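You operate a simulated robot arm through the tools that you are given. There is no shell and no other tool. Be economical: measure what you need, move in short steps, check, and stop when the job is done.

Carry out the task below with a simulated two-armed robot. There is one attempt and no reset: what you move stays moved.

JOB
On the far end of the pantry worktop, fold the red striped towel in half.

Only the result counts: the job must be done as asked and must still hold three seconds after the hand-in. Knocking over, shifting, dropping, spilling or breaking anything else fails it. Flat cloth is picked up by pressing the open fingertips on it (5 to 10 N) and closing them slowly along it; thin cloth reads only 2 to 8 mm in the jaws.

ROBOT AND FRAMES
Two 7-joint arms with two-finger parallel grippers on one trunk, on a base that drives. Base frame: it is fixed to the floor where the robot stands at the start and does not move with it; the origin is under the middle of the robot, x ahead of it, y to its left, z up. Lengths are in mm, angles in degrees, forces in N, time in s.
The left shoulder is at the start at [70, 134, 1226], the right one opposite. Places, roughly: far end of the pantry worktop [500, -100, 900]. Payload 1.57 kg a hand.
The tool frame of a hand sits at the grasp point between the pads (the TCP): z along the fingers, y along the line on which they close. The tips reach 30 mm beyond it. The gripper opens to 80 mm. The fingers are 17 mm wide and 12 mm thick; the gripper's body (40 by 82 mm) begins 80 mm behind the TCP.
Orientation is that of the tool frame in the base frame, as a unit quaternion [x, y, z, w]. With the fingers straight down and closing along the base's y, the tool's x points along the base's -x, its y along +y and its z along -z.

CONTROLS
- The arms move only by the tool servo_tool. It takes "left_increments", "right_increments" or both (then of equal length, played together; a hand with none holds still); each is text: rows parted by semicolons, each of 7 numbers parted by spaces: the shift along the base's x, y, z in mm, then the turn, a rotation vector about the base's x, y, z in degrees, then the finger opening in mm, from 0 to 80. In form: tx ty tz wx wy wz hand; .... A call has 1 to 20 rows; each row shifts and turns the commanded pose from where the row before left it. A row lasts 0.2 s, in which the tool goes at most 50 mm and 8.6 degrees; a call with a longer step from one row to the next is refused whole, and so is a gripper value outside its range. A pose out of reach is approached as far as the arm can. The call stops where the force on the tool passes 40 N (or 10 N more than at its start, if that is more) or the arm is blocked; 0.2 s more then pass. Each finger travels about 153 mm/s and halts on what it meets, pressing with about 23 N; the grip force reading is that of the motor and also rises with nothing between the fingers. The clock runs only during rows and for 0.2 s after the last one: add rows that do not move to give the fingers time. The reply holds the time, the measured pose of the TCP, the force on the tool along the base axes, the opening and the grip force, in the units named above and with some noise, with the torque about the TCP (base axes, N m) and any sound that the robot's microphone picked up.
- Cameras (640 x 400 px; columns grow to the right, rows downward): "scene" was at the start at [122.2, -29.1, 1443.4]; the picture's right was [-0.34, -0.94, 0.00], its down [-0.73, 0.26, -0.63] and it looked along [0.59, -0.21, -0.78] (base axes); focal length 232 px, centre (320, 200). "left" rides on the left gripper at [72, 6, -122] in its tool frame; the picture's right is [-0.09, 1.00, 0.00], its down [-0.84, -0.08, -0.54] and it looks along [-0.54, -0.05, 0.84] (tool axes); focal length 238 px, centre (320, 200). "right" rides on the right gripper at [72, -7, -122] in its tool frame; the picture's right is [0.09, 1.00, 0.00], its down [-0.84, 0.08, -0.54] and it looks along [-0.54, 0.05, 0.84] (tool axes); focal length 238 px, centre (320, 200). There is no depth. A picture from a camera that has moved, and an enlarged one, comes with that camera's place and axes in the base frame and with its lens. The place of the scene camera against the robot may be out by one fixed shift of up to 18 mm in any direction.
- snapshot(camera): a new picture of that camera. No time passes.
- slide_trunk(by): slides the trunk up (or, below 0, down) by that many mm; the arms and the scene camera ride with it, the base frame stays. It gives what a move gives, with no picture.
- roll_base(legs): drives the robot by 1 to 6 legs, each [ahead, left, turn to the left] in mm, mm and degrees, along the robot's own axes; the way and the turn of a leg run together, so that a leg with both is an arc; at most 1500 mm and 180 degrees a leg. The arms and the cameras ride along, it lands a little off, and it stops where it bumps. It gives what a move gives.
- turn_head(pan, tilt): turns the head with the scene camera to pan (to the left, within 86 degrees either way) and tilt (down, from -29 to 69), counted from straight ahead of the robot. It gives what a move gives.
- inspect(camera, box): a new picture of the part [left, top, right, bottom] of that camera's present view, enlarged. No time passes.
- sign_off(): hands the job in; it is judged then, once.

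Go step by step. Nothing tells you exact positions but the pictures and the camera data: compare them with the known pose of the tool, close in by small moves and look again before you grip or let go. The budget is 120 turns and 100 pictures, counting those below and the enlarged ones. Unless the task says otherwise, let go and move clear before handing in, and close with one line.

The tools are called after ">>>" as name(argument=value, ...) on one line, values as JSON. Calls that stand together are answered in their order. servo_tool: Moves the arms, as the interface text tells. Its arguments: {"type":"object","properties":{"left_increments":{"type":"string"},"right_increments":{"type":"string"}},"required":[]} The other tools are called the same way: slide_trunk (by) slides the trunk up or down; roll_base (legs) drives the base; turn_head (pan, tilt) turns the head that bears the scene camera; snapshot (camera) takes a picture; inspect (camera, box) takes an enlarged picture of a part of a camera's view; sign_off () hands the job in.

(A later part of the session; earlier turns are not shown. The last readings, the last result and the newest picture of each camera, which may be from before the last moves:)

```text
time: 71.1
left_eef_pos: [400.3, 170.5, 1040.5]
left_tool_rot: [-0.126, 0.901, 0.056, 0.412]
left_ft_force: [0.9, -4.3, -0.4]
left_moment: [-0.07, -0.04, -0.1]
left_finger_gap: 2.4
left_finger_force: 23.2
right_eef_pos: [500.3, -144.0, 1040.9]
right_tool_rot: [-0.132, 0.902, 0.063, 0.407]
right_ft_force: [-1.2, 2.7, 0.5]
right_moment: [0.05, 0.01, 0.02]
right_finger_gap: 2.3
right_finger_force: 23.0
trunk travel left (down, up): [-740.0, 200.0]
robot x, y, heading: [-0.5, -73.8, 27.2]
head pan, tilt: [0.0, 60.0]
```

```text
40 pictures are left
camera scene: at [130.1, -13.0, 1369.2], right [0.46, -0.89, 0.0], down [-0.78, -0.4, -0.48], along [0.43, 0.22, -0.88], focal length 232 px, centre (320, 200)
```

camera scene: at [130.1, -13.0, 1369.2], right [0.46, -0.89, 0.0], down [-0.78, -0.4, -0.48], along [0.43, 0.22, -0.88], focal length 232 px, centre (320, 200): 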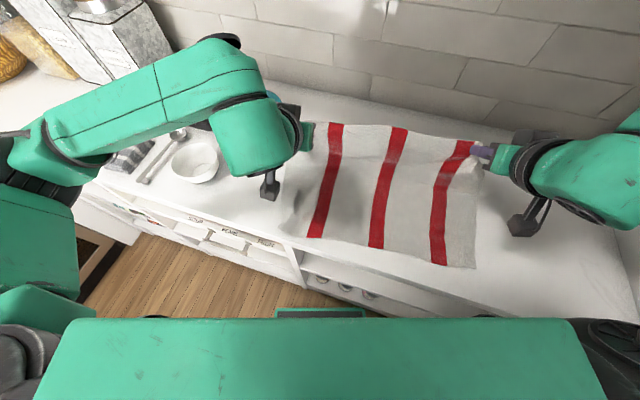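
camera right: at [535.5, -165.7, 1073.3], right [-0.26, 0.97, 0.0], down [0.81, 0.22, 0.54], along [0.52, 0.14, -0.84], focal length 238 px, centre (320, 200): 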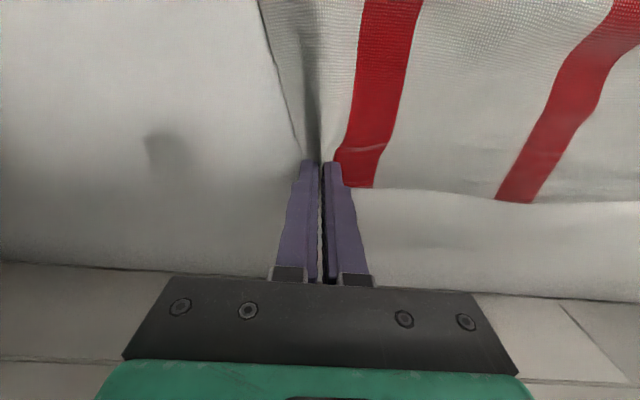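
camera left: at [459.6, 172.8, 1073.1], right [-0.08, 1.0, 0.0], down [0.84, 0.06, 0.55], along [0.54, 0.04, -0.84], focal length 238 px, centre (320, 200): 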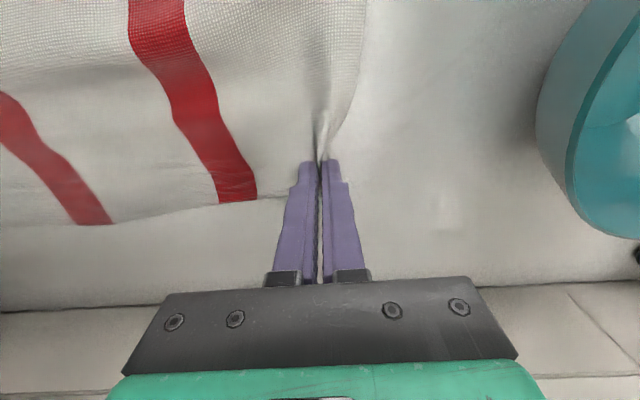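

The base's front-right corner probably touches the cabinet face at this angle. I'll take a small step back and left, then turn right.

>>> roll_base(legs=[[-12, 30, 0]])

>>> turn_head(pan=-85, tilt=35)

>>> snapshot(camera="scene")

>>> turn_head(pan=85, tilt=55)

>>> snapshot(camera="scene")

```text
time: 71.9
left_eef_pos: [375.4, 186.4, 1039.5]
left_tool_rot: [-0.143, 0.899, 0.07, 0.407]
left_ft_force: [1.0, -3.9, -0.8]
left_moment: [-0.05, 0.02, -0.05]
left_finger_gap: 2.4
left_finger_force: 23.2
right_eef_pos: [489.4, -124.7, 1038.2]
right_tool_rot: [-0.15, 0.9, 0.078, 0.403]
right_ft_force: [-1.1, 2.7, -0.7]
right_moment: [0.05, 0.0, 0.02]
right_finger_gap: 2.4
right_finger_force: 23.4
trunk travel left (down, up): [-740.0, 200.0]
robot x, y, heading: [-19.3, -67.0, 29.8]
head pan, tilt: [0.0, 60.0]
```

```text
time: 73.5
left_eef_pos: [375.8, 186.2, 1040.9]
left_tool_rot: [-0.144, 0.899, 0.07, 0.409]
left_ft_force: [0.4, -2.8, -0.4]
left_moment: [-0.08, -0.01, -0.06]
left_finger_gap: 2.5
left_finger_force: 22.1
right_eef_pos: [490.7, -122.5, 1037.4]
right_tool_rot: [-0.151, 0.899, 0.079, 0.403]
right_ft_force: [-1.3, 3.1, 0.6]
right_moment: [0.08, 0.05, 0.05]
right_finger_gap: 2.7
right_finger_force: 22.7
trunk travel left (down, up): [-740.0, 200.0]
robot x, y, heading: [-21.5, -68.1, 30.0]
head pan, tilt: [-85.0, 35.0]
```

```text
39 pictures are left
camera scene: at [108.6, -117.8, 1403.1], right [-0.82, -0.57, 0.02], down [-0.35, 0.47, -0.81], along [0.45, -0.67, -0.59], focal length 232 px, centre (320, 200)
```

scene: 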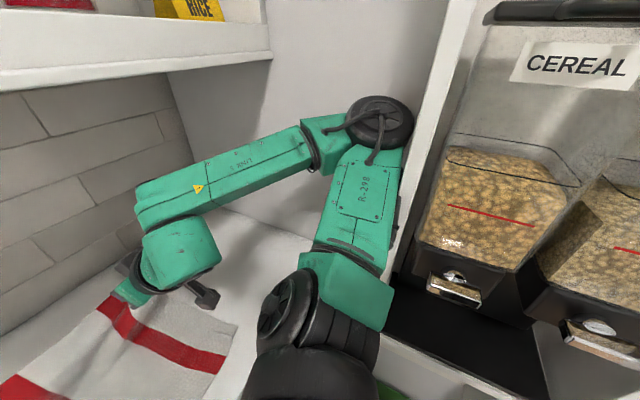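

```text
time: 76.1
left_eef_pos: [375.7, 186.3, 1040.7]
left_tool_rot: [-0.144, 0.899, 0.071, 0.408]
left_ft_force: [1.2, -3.1, 0.1]
left_moment: [-0.04, -0.02, -0.11]
left_finger_gap: 2.3
left_finger_force: 22.9
right_eef_pos: [488.5, -124.2, 1037.2]
right_tool_rot: [-0.149, 0.899, 0.077, 0.404]
right_ft_force: [-1.2, 2.6, 0.2]
right_moment: [0.06, 0.02, 0.07]
right_finger_gap: 2.8
right_finger_force: 22.9
trunk travel left (down, up): [-740.0, 200.0]
robot x, y, heading: [-21.2, -64.8, 29.6]
head pan, tilt: [85.0, 55.0]
```

```text
38 pictures are left
camera scene: at [27.2, 20.1, 1377.4], right [0.91, 0.42, -0.03], down [0.33, -0.74, -0.58], along [-0.26, 0.52, -0.81], focal length 232 px, centre (320, 200)
```

scene: 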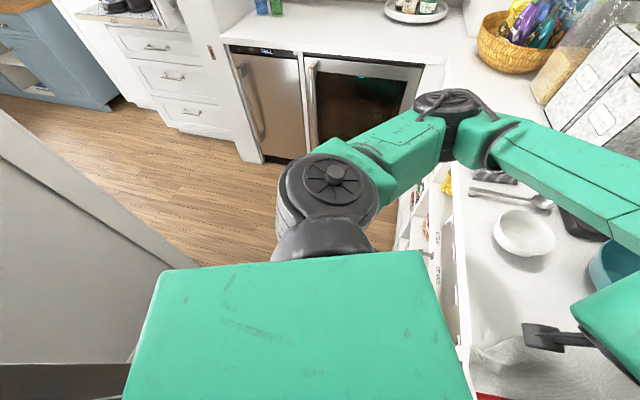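

There is a wall panel close behind the robot, so backing up isn't possible. I'll slide left parallel to the counter and turn back square to it.

>>> roll_base(legs=[[18, 50, 0], [8, 30, -8]])

```text
time: 76.9
left_eef_pos: [362.0, 203.8, 1043.2]
left_tool_rot: [-0.151, 0.896, 0.071, 0.411]
left_ft_force: [0.6, -1.4, 0.0]
left_moment: [-0.09, 0.0, -0.03]
left_finger_gap: 2.5
left_finger_force: 23.0
right_eef_pos: [479.0, -100.2, 1040.1]
right_tool_rot: [-0.16, 0.897, 0.083, 0.404]
right_ft_force: [-0.7, 1.0, -0.4]
right_moment: [0.06, 0.0, -0.01]
right_finger_gap: 2.5
right_finger_force: 22.8
trunk travel left (down, up): [-740.0, 200.0]
robot x, y, heading: [-21.8, -55.4, 30.5]
head pan, tilt: [85.0, 55.0]
stopped in leg 1: the robot was blocked; the commanded pose is now the measured one
```

The base is wedged diagonally. I'll extend both hands forward a little to pull the right elbow in, then turn the base right in small steps.

>>> servo_tool(right_increments="15 2.5 0 0 0 0 0; 15 2.5 0 0 0 0 0; 15 2.5 0 0 0 0 0; 10 2 0 0 0 0 0; 0 0 0 0 0 0 0", left_increments="15 2.5 0 0 0 0 0; 15 2.5 0 0 0 0 0; 15 2.5 0 0 0 0 0; 15 2.5 0 0 0 0 0; 0 0 0 0 0 0 0")

>>> roll_base(legs=[[0, 0, -6]])

>>> turn_head(pan=-75, tilt=50)

>>> snapshot(camera="scene")

```text
time: 78.1
left_eef_pos: [402.9, 212.9, 1052.0]
left_tool_rot: [-0.15, 0.892, 0.07, 0.42]
left_ft_force: [1.3, -1.1, 0.1]
left_moment: [-0.07, 0.01, -0.05]
left_finger_gap: 2.5
left_finger_force: 22.5
right_eef_pos: [515.2, -94.7, 1049.8]
right_tool_rot: [-0.158, 0.893, 0.078, 0.413]
right_ft_force: [-0.8, 1.3, 0.3]
right_moment: [0.0, 0.01, -0.01]
right_finger_gap: 2.6
right_finger_force: 22.7
trunk travel left (down, up): [-740.0, 200.0]
robot x, y, heading: [-23.8, -57.1, 30.4]
head pan, tilt: [85.0, 55.0]
```

```text
time: 79.0
left_eef_pos: [430.6, 190.4, 1046.3]
left_tool_rot: [-0.124, 0.899, 0.056, 0.417]
left_ft_force: [0.3, -1.3, 0.4]
left_moment: [-0.01, 0.01, 0.01]
left_finger_gap: 2.6
left_finger_force: 22.8
right_eef_pos: [523.6, -122.6, 1043.2]
right_tool_rot: [-0.131, 0.9, 0.066, 0.41]
right_ft_force: [-0.7, 0.3, -0.7]
right_moment: [0.02, 0.0, -0.03]
right_finger_gap: 2.4
right_finger_force: 22.9
trunk travel left (down, up): [-740.0, 200.0]
robot x, y, heading: [-18.4, -52.4, 27.1]
head pan, tilt: [85.0, 55.0]
stopped in leg 1: the robot was blocked; the commanded pose is now the measured one
```

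```text
time: 81.5
left_eef_pos: [432.4, 191.2, 1045.6]
left_tool_rot: [-0.123, 0.899, 0.055, 0.417]
left_ft_force: [0.1, -1.8, 0.0]
left_moment: [-0.01, 0.04, -0.03]
left_finger_gap: 2.5
left_finger_force: 22.6
right_eef_pos: [525.6, -122.6, 1043.2]
right_tool_rot: [-0.13, 0.9, 0.065, 0.41]
right_ft_force: [0.5, 0.6, 0.4]
right_moment: [0.05, 0.02, -0.02]
right_finger_gap: 2.6
right_finger_force: 22.7
trunk travel left (down, up): [-740.0, 200.0]
robot x, y, heading: [-18.5, -55.1, 27.0]
head pan, tilt: [-75.0, 50.0]
```

```text
37 pictures are left
camera scene: at [88.8, -85.7, 1383.7], right [-0.74, -0.67, 0.01], down [-0.52, 0.57, -0.64], along [0.42, -0.48, -0.77], focal length 232 px, centre (320, 200)
```

scene: 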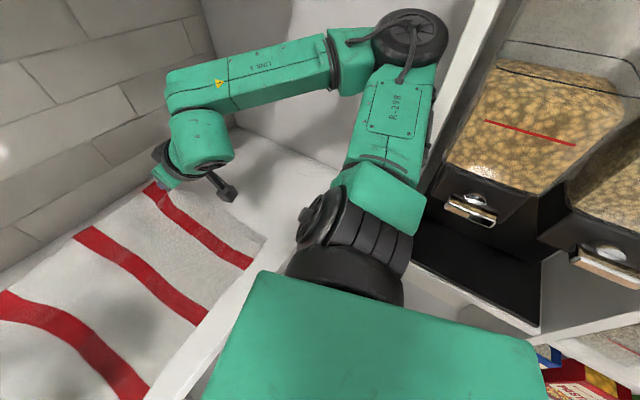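

The right elbow is still against the post. Raising the trunk while keeping the hands at the same height will straighten the arms and pull the elbows in.

>>> slide_trunk(by=50)

>>> servo_tool(right_increments="0 0 -17 0 0 0 0; 0 0 -17 0 0 0 0; 0 0 -16 0 0 0 0; 0 0 0 0 0 0 0", left_increments="0 0 -17 0 0 0 0; 0 0 -17 0 0 0 0; 0 0 -16 0 0 0 0; 0 0 0 0 0 0 0")

>>> slide_trunk(by=50)

>>> servo_tool(right_increments="0 0 -17 0 0 0 0; 0 0 -17 0 0 0 0; 0 0 -16 0 0 0 0; 0 0 0 0 0 0 0", left_increments="0 0 -17 0 0 0 0; 0 0 -17 0 0 0 0; 0 0 -16 0 0 0 0; 0 0 0 0 0 0 0")

>>> snapshot(camera="scene")

```text
time: 82.4
left_eef_pos: [431.3, 189.9, 1097.0]
left_tool_rot: [-0.122, 0.899, 0.054, 0.417]
left_ft_force: [0.9, -1.2, -0.4]
left_moment: [-0.05, -0.03, -0.06]
left_finger_gap: 2.7
left_finger_force: 23.2
right_eef_pos: [525.0, -123.9, 1094.1]
right_tool_rot: [-0.13, 0.901, 0.065, 0.409]
right_ft_force: [-0.1, 0.0, -1.0]
right_moment: [0.06, 0.01, 0.02]
right_finger_gap: 2.6
right_finger_force: 23.1
trunk travel left (down, up): [-790.0, 150.0]
robot x, y, heading: [-24.5, -53.3, 27.3]
head pan, tilt: [-75.0, 50.0]
```

```text
time: 83.4
left_eef_pos: [423.5, 188.9, 1049.1]
left_tool_rot: [-0.122, 0.897, 0.055, 0.422]
left_ft_force: [0.7, -1.0, -0.2]
left_moment: [-0.01, 0.03, -0.04]
left_finger_gap: 2.5
left_finger_force: 23.1
right_eef_pos: [516.1, -124.4, 1047.4]
right_tool_rot: [-0.13, 0.898, 0.065, 0.415]
right_ft_force: [-0.3, 0.2, 0.8]
right_moment: [0.03, -0.01, 0.0]
right_finger_gap: 2.7
right_finger_force: 22.7
trunk travel left (down, up): [-790.0, 150.0]
robot x, y, heading: [-21.5, -54.8, 26.7]
head pan, tilt: [-75.0, 50.0]
```

```text
time: 84.3
left_eef_pos: [423.9, 186.3, 1100.9]
left_tool_rot: [-0.121, 0.897, 0.055, 0.421]
left_ft_force: [0.3, -0.2, 0.2]
left_moment: [-0.04, 0.01, -0.01]
left_finger_gap: 2.7
left_finger_force: 22.6
right_eef_pos: [517.0, -126.3, 1097.5]
right_tool_rot: [-0.13, 0.899, 0.066, 0.413]
right_ft_force: [-0.3, 0.8, 1.3]
right_moment: [0.03, 0.0, 0.02]
right_finger_gap: 2.4
right_finger_force: 23.3
trunk travel left (down, up): [-840.0, 100.0]
robot x, y, heading: [-22.8, -51.7, 26.8]
head pan, tilt: [-75.0, 50.0]
```

```text
time: 85.3
left_eef_pos: [421.0, 185.3, 1051.3]
left_tool_rot: [-0.122, 0.896, 0.056, 0.423]
left_ft_force: [0.6, -1.4, -0.8]
left_moment: [-0.05, -0.02, -0.01]
left_finger_gap: 2.4
left_finger_force: 22.9
right_eef_pos: [513.3, -127.5, 1049.0]
right_tool_rot: [-0.13, 0.898, 0.067, 0.415]
right_ft_force: [-0.7, 1.9, 0.5]
right_moment: [-0.03, 0.02, 0.02]
right_finger_gap: 2.7
right_finger_force: 22.3
trunk travel left (down, up): [-840.0, 100.0]
robot x, y, heading: [-20.3, -57.6, 26.9]
head pan, tilt: [-75.0, 50.0]
```

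```text
36 pictures are left
camera scene: at [73.7, -92.5, 1484.8], right [-0.74, -0.67, 0.0], down [-0.51, 0.57, -0.64], along [0.43, -0.48, -0.77], focal length 232 px, centre (320, 200)
```

scene: 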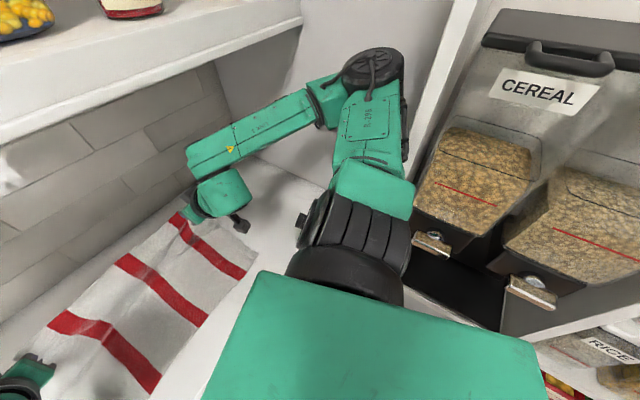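

The elbow has come in. I'll turn the base right again.

>>> roll_base(legs=[[0, 0, -8]])

>>> snapshot(camera="scene")

```text
time: 86.2
left_eef_pos: [448.9, 162.1, 1044.5]
left_tool_rot: [-0.093, 0.903, 0.041, 0.418]
left_ft_force: [1.2, -0.6, 0.3]
left_moment: [0.04, 0.02, -0.03]
left_finger_gap: 2.5
left_finger_force: 22.8
right_eef_pos: [520.8, -156.5, 1043.1]
right_tool_rot: [-0.1, 0.905, 0.052, 0.41]
right_ft_force: [0.4, -0.9, -0.8]
right_moment: [-0.01, -0.03, 0.03]
right_finger_gap: 2.6
right_finger_force: 23.2
trunk travel left (down, up): [-840.0, 100.0]
robot x, y, heading: [-17.0, -53.9, 23.2]
head pan, tilt: [-75.0, 50.0]
stopped in leg 1: the robot was blocked; the commanded pose is now the measured one
```

```text
35 pictures are left
camera scene: at [90.6, -90.3, 1483.6], right [-0.79, -0.62, 0.01], down [-0.48, 0.6, -0.64], along [0.39, -0.51, -0.77], focal length 232 px, centre (320, 200)
```

scene: 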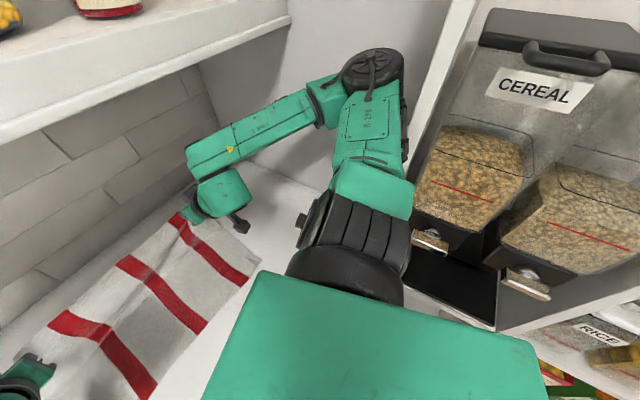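

The hands are square over the towel again. I'll ease the base forward a little so its rear clears the wall, then turn further right.

>>> roll_base(legs=[[22, 10, 0], [0, 10, -7]])

>>> servo_tool(right_increments="-8 8 0 0 0 0 0; -8 8 0 0 0 0 0; -4 6 0 0 0 0 0; 0 0 0 0 0 0 0", left_increments="-8 8 0 0 0 0 0; -8 8 0 0 0 0 0; -4 6 0 0 0 0 0; 0 0 0 0 0 0 0")

```text
time: 87.7
left_eef_pos: [489.0, 145.8, 1041.9]
left_tool_rot: [-0.051, 0.907, 0.02, 0.417]
left_ft_force: [0.9, -1.4, -0.8]
left_moment: [-0.02, -0.02, 0.02]
left_finger_gap: 2.2
left_finger_force: 23.2
right_eef_pos: [529.4, -180.0, 1038.4]
right_tool_rot: [-0.058, 0.91, 0.032, 0.409]
right_ft_force: [-0.2, 1.9, 0.5]
right_moment: [0.01, 0.01, 0.05]
right_finger_gap: 2.8
right_finger_force: 22.8
trunk travel left (down, up): [-840.0, 100.0]
robot x, y, heading: [-2.8, -27.4, 17.8]
head pan, tilt: [-75.0, 50.0]
stopped in leg 2: the robot was blocked; the commanded pose is now the measured one
```

```text
time: 88.7
left_eef_pos: [466.9, 167.1, 1042.1]
left_tool_rot: [-0.051, 0.907, 0.018, 0.417]
left_ft_force: [-0.2, -1.0, 0.3]
left_moment: [-0.01, 0.0, 0.02]
left_finger_gap: 2.4
left_finger_force: 22.7
right_eef_pos: [508.3, -156.0, 1041.9]
right_tool_rot: [-0.057, 0.909, 0.029, 0.411]
right_ft_force: [-0.5, 0.2, -0.3]
right_moment: [-0.01, 0.02, 0.0]
right_finger_gap: 2.7
right_finger_force: 23.4
trunk travel left (down, up): [-840.0, 100.0]
robot x, y, heading: [-7.8, -25.5, 18.0]
head pan, tilt: [-75.0, 50.0]
```

The base is now further left and nearly square. I'll check the towel.

>>> turn_head(pan=-8, tilt=60)

>>> snapshot(camera="scene")

```text
time: 90.0
left_eef_pos: [468.0, 167.2, 1042.3]
left_tool_rot: [-0.049, 0.907, 0.017, 0.418]
left_ft_force: [1.2, -0.3, -0.3]
left_moment: [0.02, 0.02, 0.0]
left_finger_gap: 2.3
left_finger_force: 23.0
right_eef_pos: [507.9, -157.0, 1041.2]
right_tool_rot: [-0.057, 0.91, 0.029, 0.41]
right_ft_force: [0.1, 0.3, 0.3]
right_moment: [0.03, -0.01, 0.02]
right_finger_gap: 2.5
right_finger_force: 23.2
trunk travel left (down, up): [-840.0, 100.0]
robot x, y, heading: [-5.9, -28.9, 17.6]
head pan, tilt: [-8.0, 60.0]
```

```text
34 pictures are left
camera scene: at [131.4, 8.5, 1469.7], right [0.17, -0.99, 0.01], down [-0.86, -0.15, -0.48], along [0.48, 0.07, -0.88], focal length 232 px, centre (320, 200)
```

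scene: 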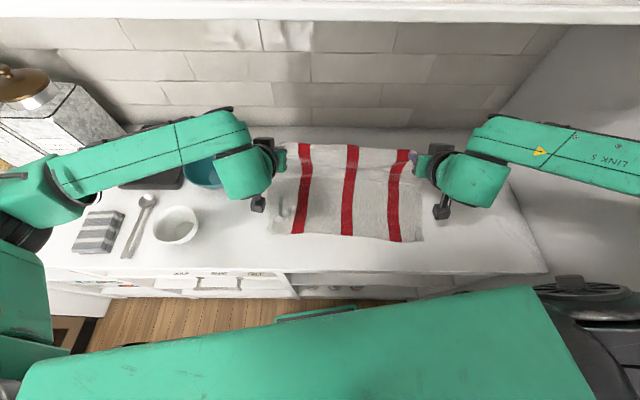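

The towel looks fine and both grips hold. I'll now carry the edge over toward the front and down, tilting the fingers further.

>>> servo_tool(right_increments="-13.8 -2.3 0 0.67 -3.94 0 0; -13.8 -2.3 0 0.67 -3.94 0 0; -13.8 -2.3 0 0.67 -3.94 0 0; -13.8 -2.3 0 0.67 -3.94 0 0; -13.8 -2.3 -2 0.67 -3.94 0 0; -13.8 -2.3 -4 0 0 0 0; -13.8 -2.3 -8 0 0 0 0; -13.8 -2.3 -12 0 0 0 0; -13.8 -2.3 -15 0 0 0 0; 0 0 0 0 0 0 0", left_increments="-13.8 -2.3 0 0.67 -3.94 0 0; -13.8 -2.3 0 0.67 -3.94 0 0; -13.8 -2.3 0 0.67 -3.94 0 0; -13.8 -2.3 0 0.67 -3.94 0 0; -13.8 -2.3 -2 0.67 -3.94 0 0; -13.8 -2.3 -4 0 0 0 0; -13.8 -2.3 -8 0 0 0 0; -13.8 -2.3 -12 0 0 0 0; -13.8 -2.3 -15 0 0 0 0; 0 0 0 0 0 0 0")

>>> snapshot(camera="scene")

```text
time: 92.2
left_eef_pos: [349.3, 142.2, 1001.6]
left_tool_rot: [-0.04, 0.822, 0.034, 0.567]
left_ft_force: [11.0, -23.0, 3.3]
left_moment: [-0.23, -0.22, -0.68]
left_finger_gap: 2.8
left_finger_force: 22.5
right_eef_pos: [501.6, -167.1, 1049.5]
right_tool_rot: [-0.056, 0.889, 0.039, 0.452]
right_ft_force: [-11.3, 23.4, -3.0]
right_moment: [0.42, 0.28, 0.71]
right_finger_gap: 2.8
right_finger_force: 23.2
right hand out of reach, approached as far as the arm can: row 2, 3, 4, 5, 6, 7, 8, 9
trunk travel left (down, up): [-840.0, 100.0]
robot x, y, heading: [-2.7, -28.9, 17.7]
head pan, tilt: [-8.0, 60.0]
```

```text
33 pictures are left
camera scene: at [140.6, 4.2, 1469.1], right [0.17, -0.99, 0.0], down [-0.87, -0.15, -0.48], along [0.47, 0.08, -0.88], focal length 232 px, centre (320, 200)
```

scene: 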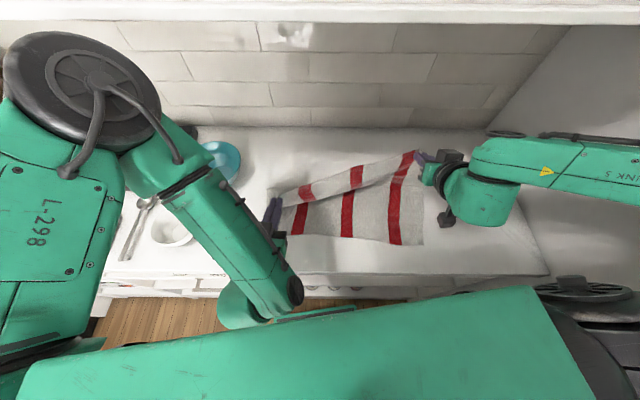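

The right arm reached a joint limit because of the steep tilt, while the left followed the path. I'll reduce the right hand's tilt to let it catch up.

>>> servo_tool(right_increments="0 0 0 -0.84 4.93 0 0; 0 0 0 -0.84 4.93 0 0; 0 0 0 -0.84 4.93 0 0; 0 0 0 -0.84 4.93 0 0; 0 0 0 -0.84 4.93 0 0; 0 0 0 0 0 0 0")

```text
time: 93.6
left_eef_pos: [338.8, 146.7, 1004.1]
left_tool_rot: [-0.041, 0.82, 0.033, 0.571]
left_ft_force: [10.7, -22.3, 3.0]
left_moment: [-0.25, -0.17, -0.65]
left_finger_gap: 2.7
left_finger_force: 22.8
right_eef_pos: [493.0, -165.0, 1056.3]
right_tool_rot: [-0.063, 0.965, 0.012, 0.256]
right_ft_force: [-9.9, 22.7, -2.1]
right_moment: [0.6, 0.33, 0.38]
right_finger_gap: 3.0
right_finger_force: 22.9
trunk travel left (down, up): [-840.0, 100.0]
robot x, y, heading: [-5.0, -27.0, 17.5]
head pan, tilt: [-8.0, 60.0]
```

The right hand's tilt is about 30° now. I'll bring it back in line with the left hand.

>>> servo_tool(right_increments="-14 -1.5 0 0 0 0 0; -14 -1.5 0 0 0 0 0; -14 -1.5 -2 0 0 0 0; -14 -1.5 -4 0 0 0 0; -14 -1.5 -6 0 0 0 0; 0 0 0 0 0 0 0")

>>> snapshot(camera="scene")

```text
time: 95.2
left_eef_pos: [349.2, 143.9, 1002.1]
left_tool_rot: [-0.046, 0.823, 0.043, 0.564]
left_ft_force: [0.8, -2.6, 0.8]
left_moment: [-0.01, 0.0, -0.11]
left_finger_gap: 2.6
left_finger_force: 23.3
right_eef_pos: [437.5, -175.7, 1038.5]
right_tool_rot: [-0.071, 0.966, 0.02, 0.249]
right_ft_force: [-1.1, 3.5, 0.3]
right_moment: [0.12, -0.01, 0.05]
right_finger_gap: 2.4
right_finger_force: 23.5
trunk travel left (down, up): [-840.0, 100.0]
robot x, y, heading: [2.1, -31.3, 18.5]
head pan, tilt: [-8.0, 60.0]
stopped in row 6 (right hand): the arm was blocked; the commanded pose is now the measured one
```

```text
32 pictures are left
camera scene: at [144.7, -0.8, 1469.2], right [0.18, -0.98, 0.0], down [-0.86, -0.16, -0.48], along [0.47, 0.09, -0.88], focal length 232 px, centre (320, 200)
```

scene: 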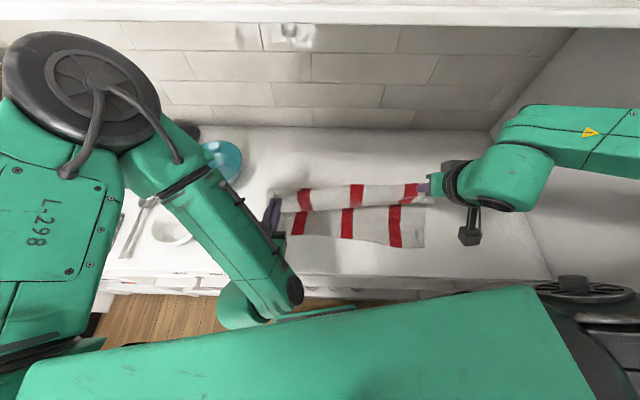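

The right elbow is against the panel again. I'll shift the base further left.

>>> roll_base(legs=[[0, 40, 0]])

```text
time: 96.1
left_eef_pos: [336.2, 179.8, 1001.3]
left_tool_rot: [-0.047, 0.824, 0.046, 0.563]
left_ft_force: [0.7, -4.2, -0.8]
left_moment: [-0.04, 0.0, -0.14]
left_finger_gap: 2.5
left_finger_force: 22.4
right_eef_pos: [427.1, -139.4, 1037.7]
right_tool_rot: [-0.071, 0.965, 0.021, 0.251]
right_ft_force: [-0.8, 3.7, -0.1]
right_moment: [0.1, 0.06, 0.06]
right_finger_gap: 2.3
right_finger_force: 22.6
trunk travel left (down, up): [-840.0, 100.0]
robot x, y, heading: [-17.6, 9.0, 18.6]
head pan, tilt: [-8.0, 60.0]
```

That worked. I'll take one more step left with a slight right turn, which keeps the hands where they are.

>>> roll_base(legs=[[8, 40, -7]])

>>> snapshot(camera="scene")

```text
time: 96.9
left_eef_pos: [329.6, 181.7, 1004.1]
left_tool_rot: [-0.049, 0.821, 0.048, 0.566]
left_ft_force: [-0.2, 0.5, 0.0]
left_moment: [-0.04, 0.0, 0.01]
left_finger_gap: 2.6
left_finger_force: 22.9
right_eef_pos: [422.4, -132.0, 1040.6]
right_tool_rot: [-0.078, 0.964, 0.026, 0.252]
right_ft_force: [0.4, 0.6, -1.3]
right_moment: [0.06, -0.01, 0.04]
right_finger_gap: 2.4
right_finger_force: 22.8
trunk travel left (down, up): [-840.0, 100.0]
robot x, y, heading: [-14.8, 8.9, 19.2]
head pan, tilt: [-8.0, 60.0]
stopped in leg 1: the robot was blocked; the commanded pose is now the measured one
```

```text
31 pictures are left
camera scene: at [126.3, 33.0, 1469.7], right [0.2, -0.98, 0.0], down [-0.86, -0.17, -0.48], along [0.47, 0.1, -0.88], focal length 232 px, centre (320, 200)
```

scene: 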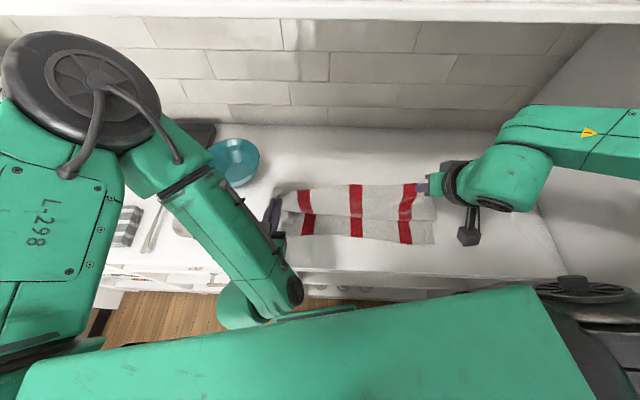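

The hands are about 40 mm left of the towel. I'll move both right, and bring the right hand level with the left.

>>> servo_tool(right_increments="-8 -6.4 -3 0 0 0 0; -8 -6.4 -4 0 0 0 0; -8 -6.4 -5 0 0 0 0; -8 -6.4 -6 0 0 0 0; -8 -6.4 -6 0 0 0 0; -8 -6.4 -6 0 0 0 0; -8 -6.4 -6 0 0 0 0; 0 0 0 0 0 0 0", left_increments="-1.1 -5.3 0 0 0 0 0; -1.1 -5.3 0 0 0 0 0; -1.1 -5.3 0 0 0 0 0; -1.1 -5.3 0 0 0 0 0; -1.1 -5.3 0 0 0 0 0; -1.1 -5.3 0 0 0 0 0; -1.1 -5.3 0 0 0 0 0; 0 0 0 0 0 0 0")

>>> snapshot(camera="scene")

```text
time: 98.9
left_eef_pos: [326.8, 150.8, 1000.4]
left_tool_rot: [-0.108, 0.818, 0.079, 0.559]
left_ft_force: [1.3, -4.1, -0.9]
left_moment: [-0.05, -0.02, -0.15]
left_finger_gap: 2.5
left_finger_force: 23.3
right_eef_pos: [444.4, -159.9, 997.3]
right_tool_rot: [-0.146, 0.957, 0.039, 0.247]
right_ft_force: [-2.0, 4.0, 0.3]
right_moment: [0.13, 0.07, 0.03]
right_finger_gap: 2.6
right_finger_force: 22.8
right hand out of reach, approached as far as the arm can: row 2, 3, 4, 5, 6, 7
trunk travel left (down, up): [-840.0, 100.0]
robot x, y, heading: [7.9, -39.7, 27.1]
head pan, tilt: [-8.0, 60.0]
stopped in row 8 (left hand): the arm was blocked; the commanded pose is now the measured one
```

```text
30 pictures are left
camera scene: at [147.5, 20.7, 1468.3], right [0.33, -0.95, 0.01], down [-0.83, -0.29, -0.48], along [0.45, 0.15, -0.88], focal length 232 px, centre (320, 200)
```

scene: 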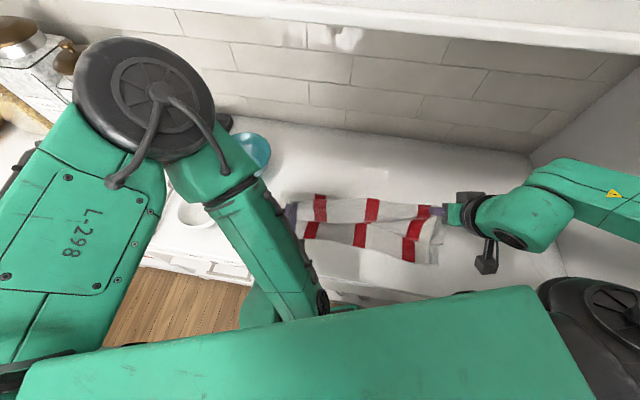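

The robot keeps getting turned in this tight corner. I'll lay the cloth down where it is, release, and free the arms so I can reposition properly.

>>> servo_tool(right_increments="0 0 -10 0 0 0 0; 0 0 -10 0 0 0 0; 0 0 -10 0 0 0 0; 0 0 -8 0 0 0 0; 0 0 0 0 0 0 0", left_increments="0 0 -10 0 0 0 0; 0 0 -10 0 0 0 0; 0 0 -10 0 0 0 0; 0 0 -10 0 0 0 0; 0 0 0 0 0 0 0")

>>> inspect(camera="scene", box=[240, 160, 500, 322])

```text
time: 100.1
left_eef_pos: [306.4, 137.0, 969.7]
left_tool_rot: [-0.105, 0.811, 0.085, 0.57]
left_ft_force: [2.0, -7.8, -0.2]
left_moment: [-0.04, 0.01, -0.22]
left_finger_gap: 2.6
left_finger_force: 23.3
right_eef_pos: [422.9, -174.7, 968.3]
right_tool_rot: [-0.142, 0.954, 0.042, 0.259]
right_ft_force: [-2.3, 6.9, 0.0]
right_moment: [0.2, 0.05, 0.07]
right_finger_gap: 2.8
right_finger_force: 23.3
trunk travel left (down, up): [-840.0, 100.0]
robot x, y, heading: [7.8, -39.8, 27.2]
head pan, tilt: [-8.0, 60.0]
```

```text
2.46 times, centred on (370, 241) of scene
camera zoom: at [116.8, 0.1, 1472.2], right [0.32, -0.95, 0.0], down [-0.82, -0.28, -0.5], along [0.47, 0.16, -0.87], focal length 570 px, centre (197, 99)
```

zoom: 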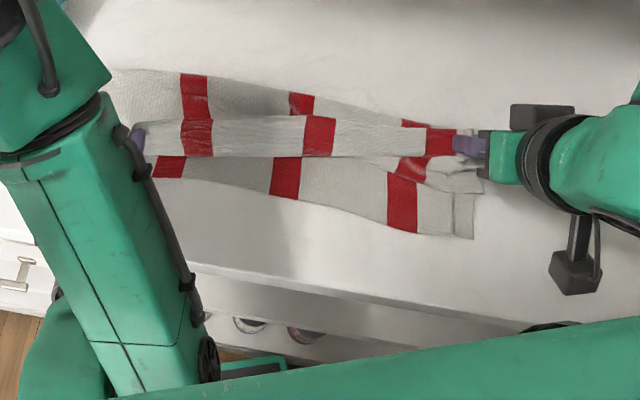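

The cloth is close to the surface. I'll lower a little more, open, and withdraw both hands upward.

>>> servo_tool(right_increments="0 0 -6 0 0 0 0; 0 0 -6 0 0 0 0; 0 0 0 0 0 0 15; 0 0 0 0 0 0 30; 0 0 0 0 0 0 30; -10 0 20 0 0 0 30; -10 0 30 0 0 0 30; 0 0 35 0 0 0 30; 0 0 35 0 0 0 30; 0 0 0 0 0 0 30", left_increments="0 0 -6 0 0 0 0; 0 0 -6 0 0 0 0; 0 0 0 0 0 0 15; 0 0 0 0 0 0 30; 0 0 0 0 0 0 30; -15 -3 15 0 0 0 30; -15 -3 30 0 0 0 30; 0 0 35 0 0 0 30; 0 0 35 0 0 0 30; 0 0 0 0 0 0 30")

>>> snapshot(camera="scene")

```text
time: 102.0
left_eef_pos: [313.8, 188.2, 1056.3]
left_tool_rot: [-0.121, 0.782, 0.175, 0.586]
left_ft_force: [-0.8, 0.3, 0.3]
left_moment: [-0.02, -0.01, -0.01]
left_finger_gap: 30.0
left_finger_force: 0.1
right_eef_pos: [458.7, -176.7, 1051.6]
right_tool_rot: [-0.137, 0.949, 0.058, 0.277]
right_ft_force: [0.1, -0.3, -0.4]
right_moment: [-0.01, 0.0, -0.01]
right_finger_gap: 29.8
right_finger_force: 0.0
right hand out of reach, approached as far as the arm can: row 7, 8, 9
trunk travel left (down, up): [-840.0, 100.0]
robot x, y, heading: [9.8, -38.3, 26.8]
head pan, tilt: [-8.0, 60.0]
stopped in row 9 (left hand): the arm was blocked; the commanded pose is now the measured one
```

```text
28 pictures are left
camera scene: at [142.8, -2.7, 1470.4], right [0.33, -0.95, -0.01], down [-0.83, -0.28, -0.48], along [0.46, 0.17, -0.87], focal length 232 px, centre (320, 200)
```

scene: 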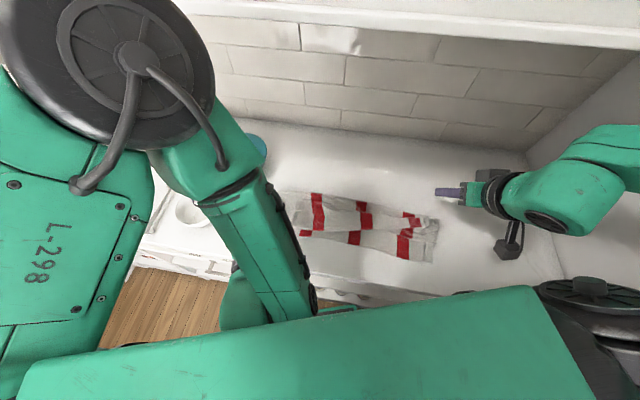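

The cloth is released. I'll bring both hands back to vertical and forward, away from the awkward arm poses.

>>> servo_tool(right_increments="0 0 0 -1.35 7.88 0 30; 0 0 0 -1.35 7.88 0 30; 0 0 0 -1.35 7.88 0 30; 0 0 0 -1.35 7.88 0 30; 10 2 0 0 0 0 30; 10 2 0 0 0 0 30; 0 0 0 0 0 0 30; 0 0 0 0 0 0 30", left_increments="12 2 0 -1.35 7.88 0 30; 12 2 0 -1.35 7.88 0 30; 12 2 0 -1.35 7.88 0 30; 12 2 0 -1.35 7.88 0 30; 12 2 0 -1.35 7.88 0 30; 12 2 0 -1.35 7.88 0 30; 12 2 0 -1.35 7.88 0 30; 12 2 0 0 0 0 30")

>>> snapshot(camera="scene")

```text
time: 103.8
left_eef_pos: [391.1, 205.5, 1060.1]
left_tool_rot: [-0.076, 0.974, 0.146, 0.155]
left_ft_force: [0.6, 0.5, 0.2]
left_moment: [-0.01, 0.02, 0.0]
left_finger_gap: 30.0
left_finger_force: 0.1
right_eef_pos: [460.6, -172.6, 1060.4]
right_tool_rot: [-0.13, 0.99, 0.046, 0.014]
right_ft_force: [0.7, 0.3, -1.1]
right_moment: [-0.03, -0.01, -0.02]
right_finger_gap: 29.9
right_finger_force: 0.2
trunk travel left (down, up): [-840.0, 100.0]
robot x, y, heading: [9.7, -41.2, 26.9]
head pan, tilt: [-8.0, 60.0]
```

```text
27 pictures are left
camera scene: at [116.3, 0.8, 1472.2], right [0.33, -0.95, 0.0], down [-0.82, -0.28, -0.5], along [0.47, 0.16, -0.87], focal length 232 px, centre (320, 200)
```

scene: 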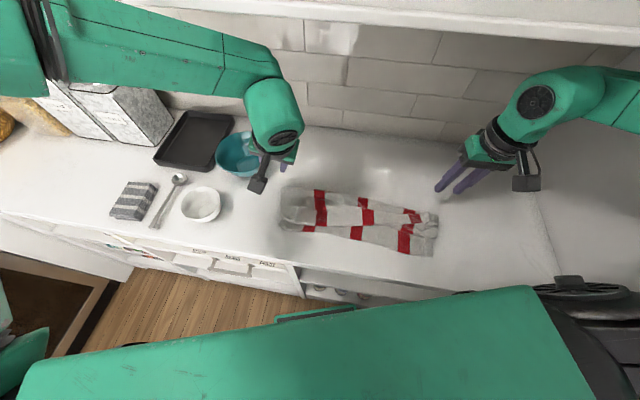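

Nothing else has been disturbed. I'll pull the right arm in front of the robot so its elbow leaves the panel, and straighten the left hand.

>>> servo_tool(right_increments="9.6 40 0 0 0 0 30; 9.6 40 0 0 0 0 30; 9.6 40 0 0 0 0 30; 9.6 40 0 0 0 0 30; 9.6 40 0 0 0 0 30; 0 0 0 0 0 0 30", left_increments="0 10 0 -4.55 4.15 0 30; 0 10 0 -4.55 4.15 0 30; 0 0 0 -4.55 4.15 0 30; 0 0 0 -4.55 4.15 0 30; 0 0 0 0 0 0 30; 0 0 0 0 0 0 30")

>>> roll_base(legs=[[-10, 30, 0], [0, 0, -8]])

>>> snapshot(camera="scene")

```text
time: 105.4
left_eef_pos: [400.9, 112.3, 1075.9]
left_tool_rot: [-0.018, 1.0, 0.013, 0.012]
left_ft_force: [1.9, -0.4, -0.9]
left_moment: [0.05, 0.13, -0.04]
left_finger_gap: 30.0
left_finger_force: 0.0
right_eef_pos: [471.7, -111.6, 1030.1]
right_tool_rot: [-0.065, 0.997, 0.041, -0.026]
right_ft_force: [-0.2, -1.2, 0.6]
right_moment: [0.02, 0.02, -0.02]
right_finger_gap: 30.1
right_finger_force: 0.1
trunk travel left (down, up): [-840.0, 100.0]
robot x, y, heading: [18.5, -83.8, 20.3]
head pan, tilt: [-8.0, 60.0]
stopped in row 6 (left hand): the arm was blocked; the commanded pose is now the measured one
```

```text
time: 106.9
left_eef_pos: [431.0, 114.5, 1059.1]
left_tool_rot: [0.043, 0.999, -0.001, -0.001]
left_ft_force: [-0.3, -0.2, -0.3]
left_moment: [-0.04, 0.04, 0.02]
left_finger_gap: 30.0
left_finger_force: 0.0
right_eef_pos: [479.8, -113.6, 1025.5]
right_tool_rot: [-0.005, 0.999, 0.033, -0.026]
right_ft_force: [0.2, 0.1, 0.1]
right_moment: [-0.01, 0.02, 0.0]
right_finger_gap: 29.8
right_finger_force: 0.1
trunk travel left (down, up): [-840.0, 100.0]
robot x, y, heading: [-3.0, -54.4, 13.2]
head pan, tilt: [-8.0, 60.0]
```

```text
26 pictures are left
camera scene: at [112.1, -38.4, 1472.6], right [0.09, -1.0, 0.0], down [-0.86, -0.08, -0.5], along [0.5, 0.04, -0.87], focal length 232 px, centre (320, 200)
```

scene: 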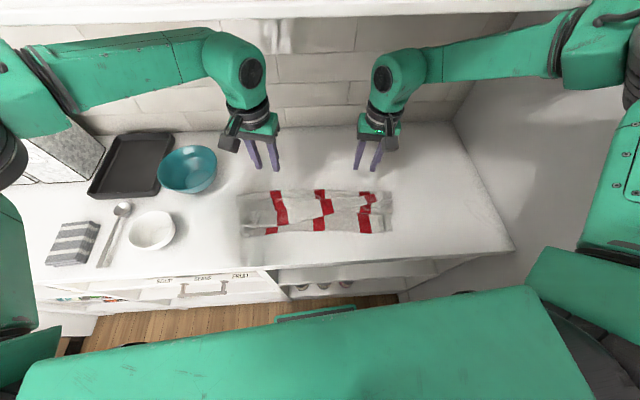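

The base is free and nearly square. I'll move it slightly forward, left and square, then examine the towel.

>>> roll_base(legs=[[22, 45, -3.5]])

>>> turn_head(pan=0, tilt=60)

>>> inspect(camera="scene", box=[210, 150, 450, 300])

>>> snapshot(camera="scene")

```text
time: 107.8
left_eef_pos: [451.1, 128.6, 1062.2]
left_tool_rot: [0.073, 0.997, 0.003, 0.0]
left_ft_force: [0.1, -1.0, 0.1]
left_moment: [0.02, -0.03, 0.02]
left_finger_gap: 29.8
left_finger_force: 0.0
right_eef_pos: [485.2, -100.9, 1024.7]
right_tool_rot: [0.026, 0.999, 0.037, -0.024]
right_ft_force: [0.3, -0.7, -0.5]
right_moment: [0.06, -0.02, -0.02]
right_finger_gap: 29.7
right_finger_force: 0.0
trunk travel left (down, up): [-840.0, 100.0]
robot x, y, heading: [10.3, -7.1, 9.9]
head pan, tilt: [-8.0, 60.0]
```

```text
time: 108.5
left_eef_pos: [451.8, 133.1, 1059.7]
left_tool_rot: [0.075, 0.997, 0.001, -0.001]
left_ft_force: [0.0, -0.3, 0.8]
left_moment: [-0.01, -0.01, 0.02]
left_finger_gap: 30.1
left_finger_force: 0.1
right_eef_pos: [486.6, -97.9, 1024.9]
right_tool_rot: [0.027, 0.999, 0.035, -0.026]
right_ft_force: [0.1, -0.3, 0.4]
right_moment: [-0.03, -0.03, -0.02]
right_finger_gap: 29.9
right_finger_force: 0.1
trunk travel left (down, up): [-840.0, 100.0]
robot x, y, heading: [9.0, -9.4, 9.8]
head pan, tilt: [0.0, 60.0]
```

```text
2.67 times, centred on (330, 225) of scene
camera zoom: at [123.5, 8.7, 1472.2], right [0.17, -0.99, 0.0], down [-0.85, -0.15, -0.5], along [0.49, 0.09, -0.87], focal length 617 px, centre (293, 133)
```

zoom: 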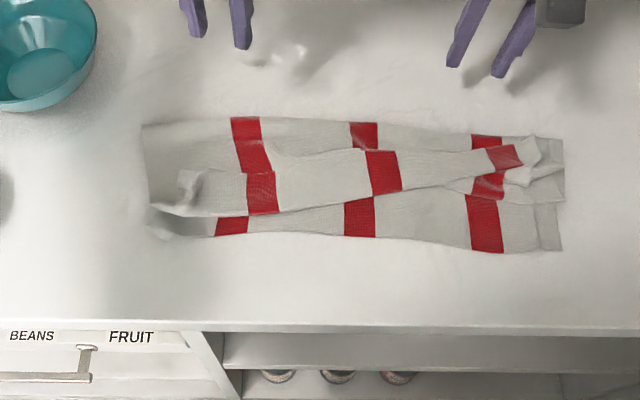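

```text
24 pictures are left
camera scene: at [123.5, 8.7, 1472.2], right [0.17, -0.99, 0.0], down [-0.85, -0.15, -0.5], along [0.49, 0.09, -0.87], focal length 232 px, centre (320, 200)
```

scene: 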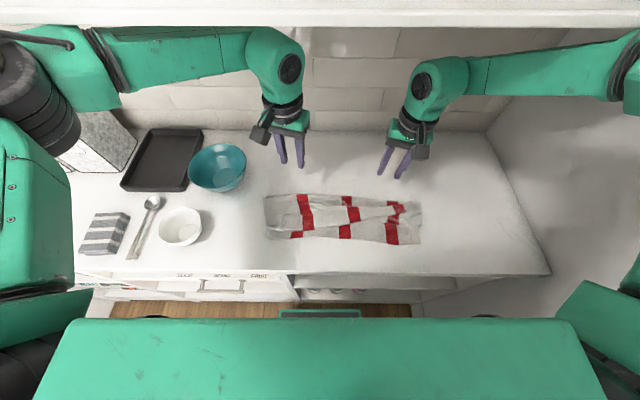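

The right half of the fold is messy, but the top edge is accessible. With the base in this better position I'll pick up the top corners again, stretch the towel flat toward the back, and redo the fold. First I'll move the hands over those corners.

>>> servo_tool(right_increments="-14.2 -16.6 0 -1.4 -1 4.3 50; -14.2 -16.6 0 -1.4 -1 4.3 50; -14.2 -16.6 0 -1.3 -0.9 4.2 50; -14 -16.7 -10 0 0 0 50; 0 0 -10 0 0 0 50; 0 0 0 0 0 0 50", left_increments="-28 4.1 0 0 0 6.1 50; -28 4.1 0 0 0 6.1 50; -28 4.1 0 0 0 6 50; -28 4.1 -20 0 0 0 50; 0 0 -30 0 0 0 50; 0 0 0 0 0 0 50")

>>> snapshot(camera="right")

>>> snapshot(camera="left")

```text
time: 109.9
left_eef_pos: [341.8, 151.0, 1009.5]
left_tool_rot: [-0.085, 0.996, 0.0, 0.0]
left_ft_force: [0.3, 0.5, -0.4]
left_moment: [-0.04, 0.01, 0.03]
left_finger_gap: 49.9
left_finger_force: 0.0
right_eef_pos: [431.9, -162.1, 1004.4]
right_tool_rot: [-0.085, 0.996, -0.004, -0.003]
right_ft_force: [0.6, -0.2, -1.0]
right_moment: [-0.03, 0.0, -0.03]
right_finger_gap: 49.9
right_finger_force: 0.1
trunk travel left (down, up): [-840.0, 100.0]
robot x, y, heading: [10.1, -5.6, 10.0]
head pan, tilt: [0.0, 60.0]
```

```text
23 pictures are left
camera right: at [361.2, -179.6, 1126.3], right [-0.26, 0.97, -0.01], down [0.81, 0.22, 0.54], along [0.52, 0.13, -0.84], focal length 238 px, centre (320, 200)
```

right: 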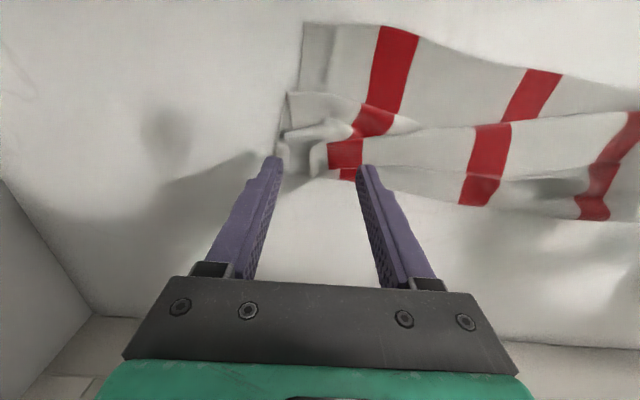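

```text
22 pictures are left
camera left: at [270.4, 144.0, 1131.3], right [-0.08, 1.0, 0.0], down [0.84, 0.07, 0.54], along [0.54, 0.04, -0.84], focal length 238 px, centre (320, 200)
```

left: 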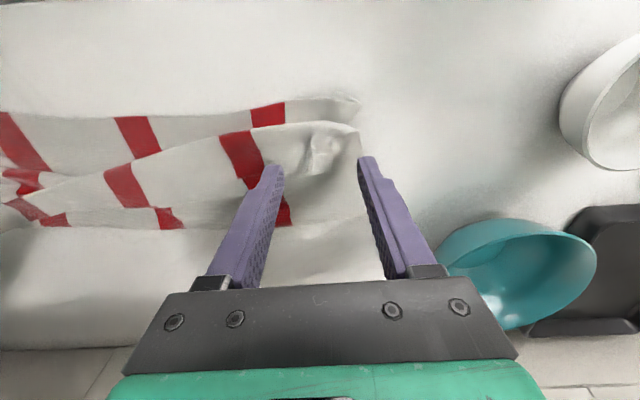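

Both hands are lined up with the top corners. I'll lower them so the tips nearly touch and close on the standing folds, catching mainly the top layer.

>>> servo_tool(right_increments="1 -6 -15 0 0 0 50; 0 0 -15 0 0 0 50; 0 0 -15 0 0 0 50; 0 0 -4 0 0 0 50; 0 0 0 0 0 0 50", left_increments="2 3 -15 0 0 0 50; 0 0 -17 0 0 0 50; 0 0 -17 0 0 0 50; 0 0 -5 0 0 0 50; 0 0 0 0 0 0 50")

>>> servo_tool(right_increments="0 0 -0.6 0 0 0 44; 0 0 0 0 0 0 38; 0 0 0 0 0 0 32; 0 0 0 0 0 0 26; 0 0 0 0 0 0 20; 0 0 0 0 0 0 14; 0 0 0 0 0 0 8; 0 0 0 0 0 0 2; 0 0 0 0 0 0 0; 0 0 0 0 0 0 0; 0 0 25 0 0 0 0; 0 0 0 0 0 0 0", left_increments="0 0 -0.6 0 0 0 44; 0 0 0 0 0 0 38; 0 0 0 0 0 0 32; 0 0 0 0 0 0 26; 0 0 0 0 0 0 20; 0 0 0 0 0 0 14; 0 0 0 0 0 0 8; 0 0 0 0 0 0 2; 0 0 0 0 0 0 0; 0 0 0 0 0 0 0; 0 0 25 0 0 0 0; 0 0 0 0 0 0 0")

>>> snapshot(camera="right")

>>> snapshot(camera="left")

```text
time: 111.1
left_eef_pos: [343.5, 153.4, 954.0]
left_tool_rot: [-0.086, 0.996, 0.0, -0.001]
left_ft_force: [0.6, 0.4, 0.0]
left_moment: [-0.02, 0.0, -0.04]
left_finger_gap: 50.1
left_finger_force: 0.1
right_eef_pos: [431.2, -169.8, 954.7]
right_tool_rot: [-0.086, 0.996, -0.003, -0.002]
right_ft_force: [0.3, 0.6, 1.0]
right_moment: [0.02, 0.02, -0.04]
right_finger_gap: 49.8
right_finger_force: 0.0
trunk travel left (down, up): [-840.0, 100.0]
robot x, y, heading: [7.1, -6.7, 9.9]
head pan, tilt: [0.0, 60.0]
```

```text
time: 113.7
left_eef_pos: [342.8, 153.0, 979.8]
left_tool_rot: [-0.085, 0.996, -0.001, -0.001]
left_ft_force: [1.2, -6.8, -0.1]
left_moment: [-0.22, -0.04, 0.0]
left_finger_gap: 4.4
left_finger_force: 23.4
right_eef_pos: [431.4, -168.0, 979.5]
right_tool_rot: [-0.085, 0.996, -0.003, -0.003]
right_ft_force: [-1.7, 5.0, -0.4]
right_moment: [0.21, 0.05, -0.02]
right_finger_gap: 3.5
right_finger_force: 23.0
trunk travel left (down, up): [-840.0, 100.0]
robot x, y, heading: [10.8, -8.6, 9.8]
head pan, tilt: [0.0, 60.0]
```

```text
21 pictures are left
camera right: at [361.4, -185.4, 1102.2], right [-0.26, 0.97, -0.01], down [0.81, 0.22, 0.54], along [0.52, 0.13, -0.84], focal length 238 px, centre (320, 200)
```

right: 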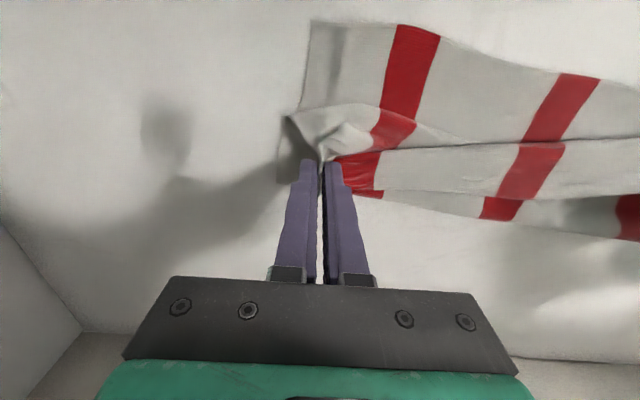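

```text
20 pictures are left
camera left: at [272.6, 146.9, 1102.0], right [-0.08, 1.0, 0.0], down [0.84, 0.07, 0.54], along [0.54, 0.04, -0.84], focal length 238 px, centre (320, 200)
```

left: 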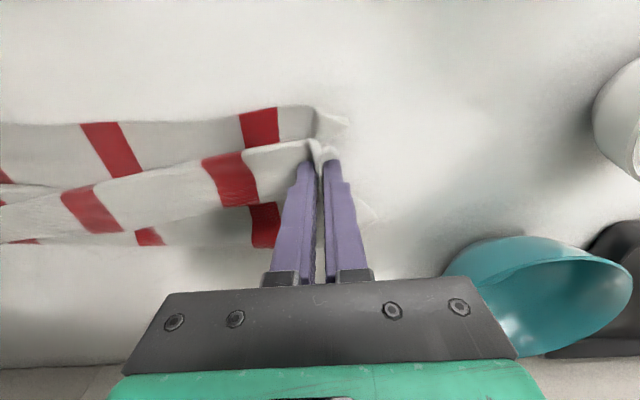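

Both top corners are held and the bottom layer stayed down. I'll carry the edge back over to stretch the towel out flat.

>>> servo_tool(right_increments="8 1.4 20 0 0 0 0; 12 2 20 0 0 0 0; 16.5 2.8 15 0 0 0 0; 18 3 10 0 0 0 0; 18 3 5 0 0 0 0; 18 3 0 0 0 0 0; 18 3 0 0 0 0 0; 18 3 -5 0 0 0 0; 18 3 -10 0 0 0 0; 18 3 -15 0 0 0 0; 18 3 -18 0 0 0 0; 16.5 2.8 -18 0 0 0 0; 0 0 0 0 0 0 0", left_increments="12 2 20 0 0 0 0; 16 2.7 20 0 0 0 0; 19.3 3.3 15 0 0 0 0; 20.5 3.5 10 0 0 0 0; 20.5 3.5 5 0 0 0 0; 20.5 3.5 0 0 0 0 0; 20.5 3.5 0 0 0 0 0; 20.5 3.5 -5 0 0 0 0; 20.5 3.5 -10 0 0 0 0; 20.5 3.5 -15 0 0 0 0; 20.5 3.5 -18 0 0 0 0; 19.3 3.3 -18 0 0 0 0; 0 0 0 0 0 0 0")

>>> inspect(camera="scene", box=[210, 130, 450, 280])

```text
time: 116.5
left_eef_pos: [572.8, 189.4, 984.3]
left_tool_rot: [-0.082, 0.997, -0.003, -0.001]
left_ft_force: [0.8, -23.0, 2.0]
left_moment: [-0.69, -0.01, -0.1]
left_finger_gap: 5.3
left_finger_force: 23.2
right_eef_pos: [578.2, -158.4, 1013.5]
right_tool_rot: [-0.085, 0.996, -0.001, -0.001]
right_ft_force: [-0.7, 22.7, -2.3]
right_moment: [0.71, 0.02, 0.07]
right_finger_gap: 5.5
right_finger_force: 22.1
right hand out of reach, approached as far as the arm can: row 10, 11, 12
trunk travel left (down, up): [-840.0, 100.0]
robot x, y, heading: [9.2, -7.5, 9.8]
head pan, tilt: [0.0, 60.0]
```

```text
2.67 times, centred on (330, 205) of scene
camera zoom: at [123.8, 9.9, 1472.2], right [0.17, -0.99, 0.0], down [-0.85, -0.15, -0.5], along [0.49, 0.08, -0.87], focal length 617 px, centre (293, 187)
```

zoom: 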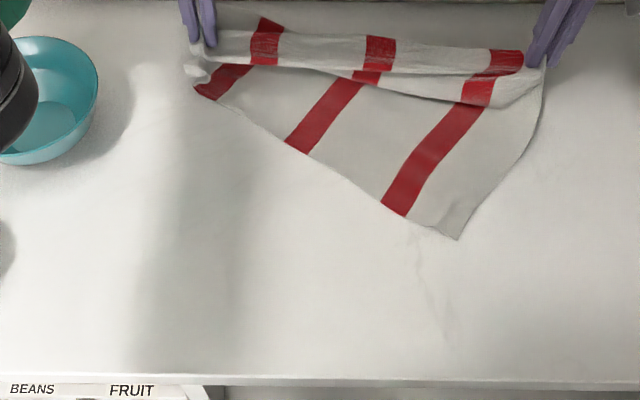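

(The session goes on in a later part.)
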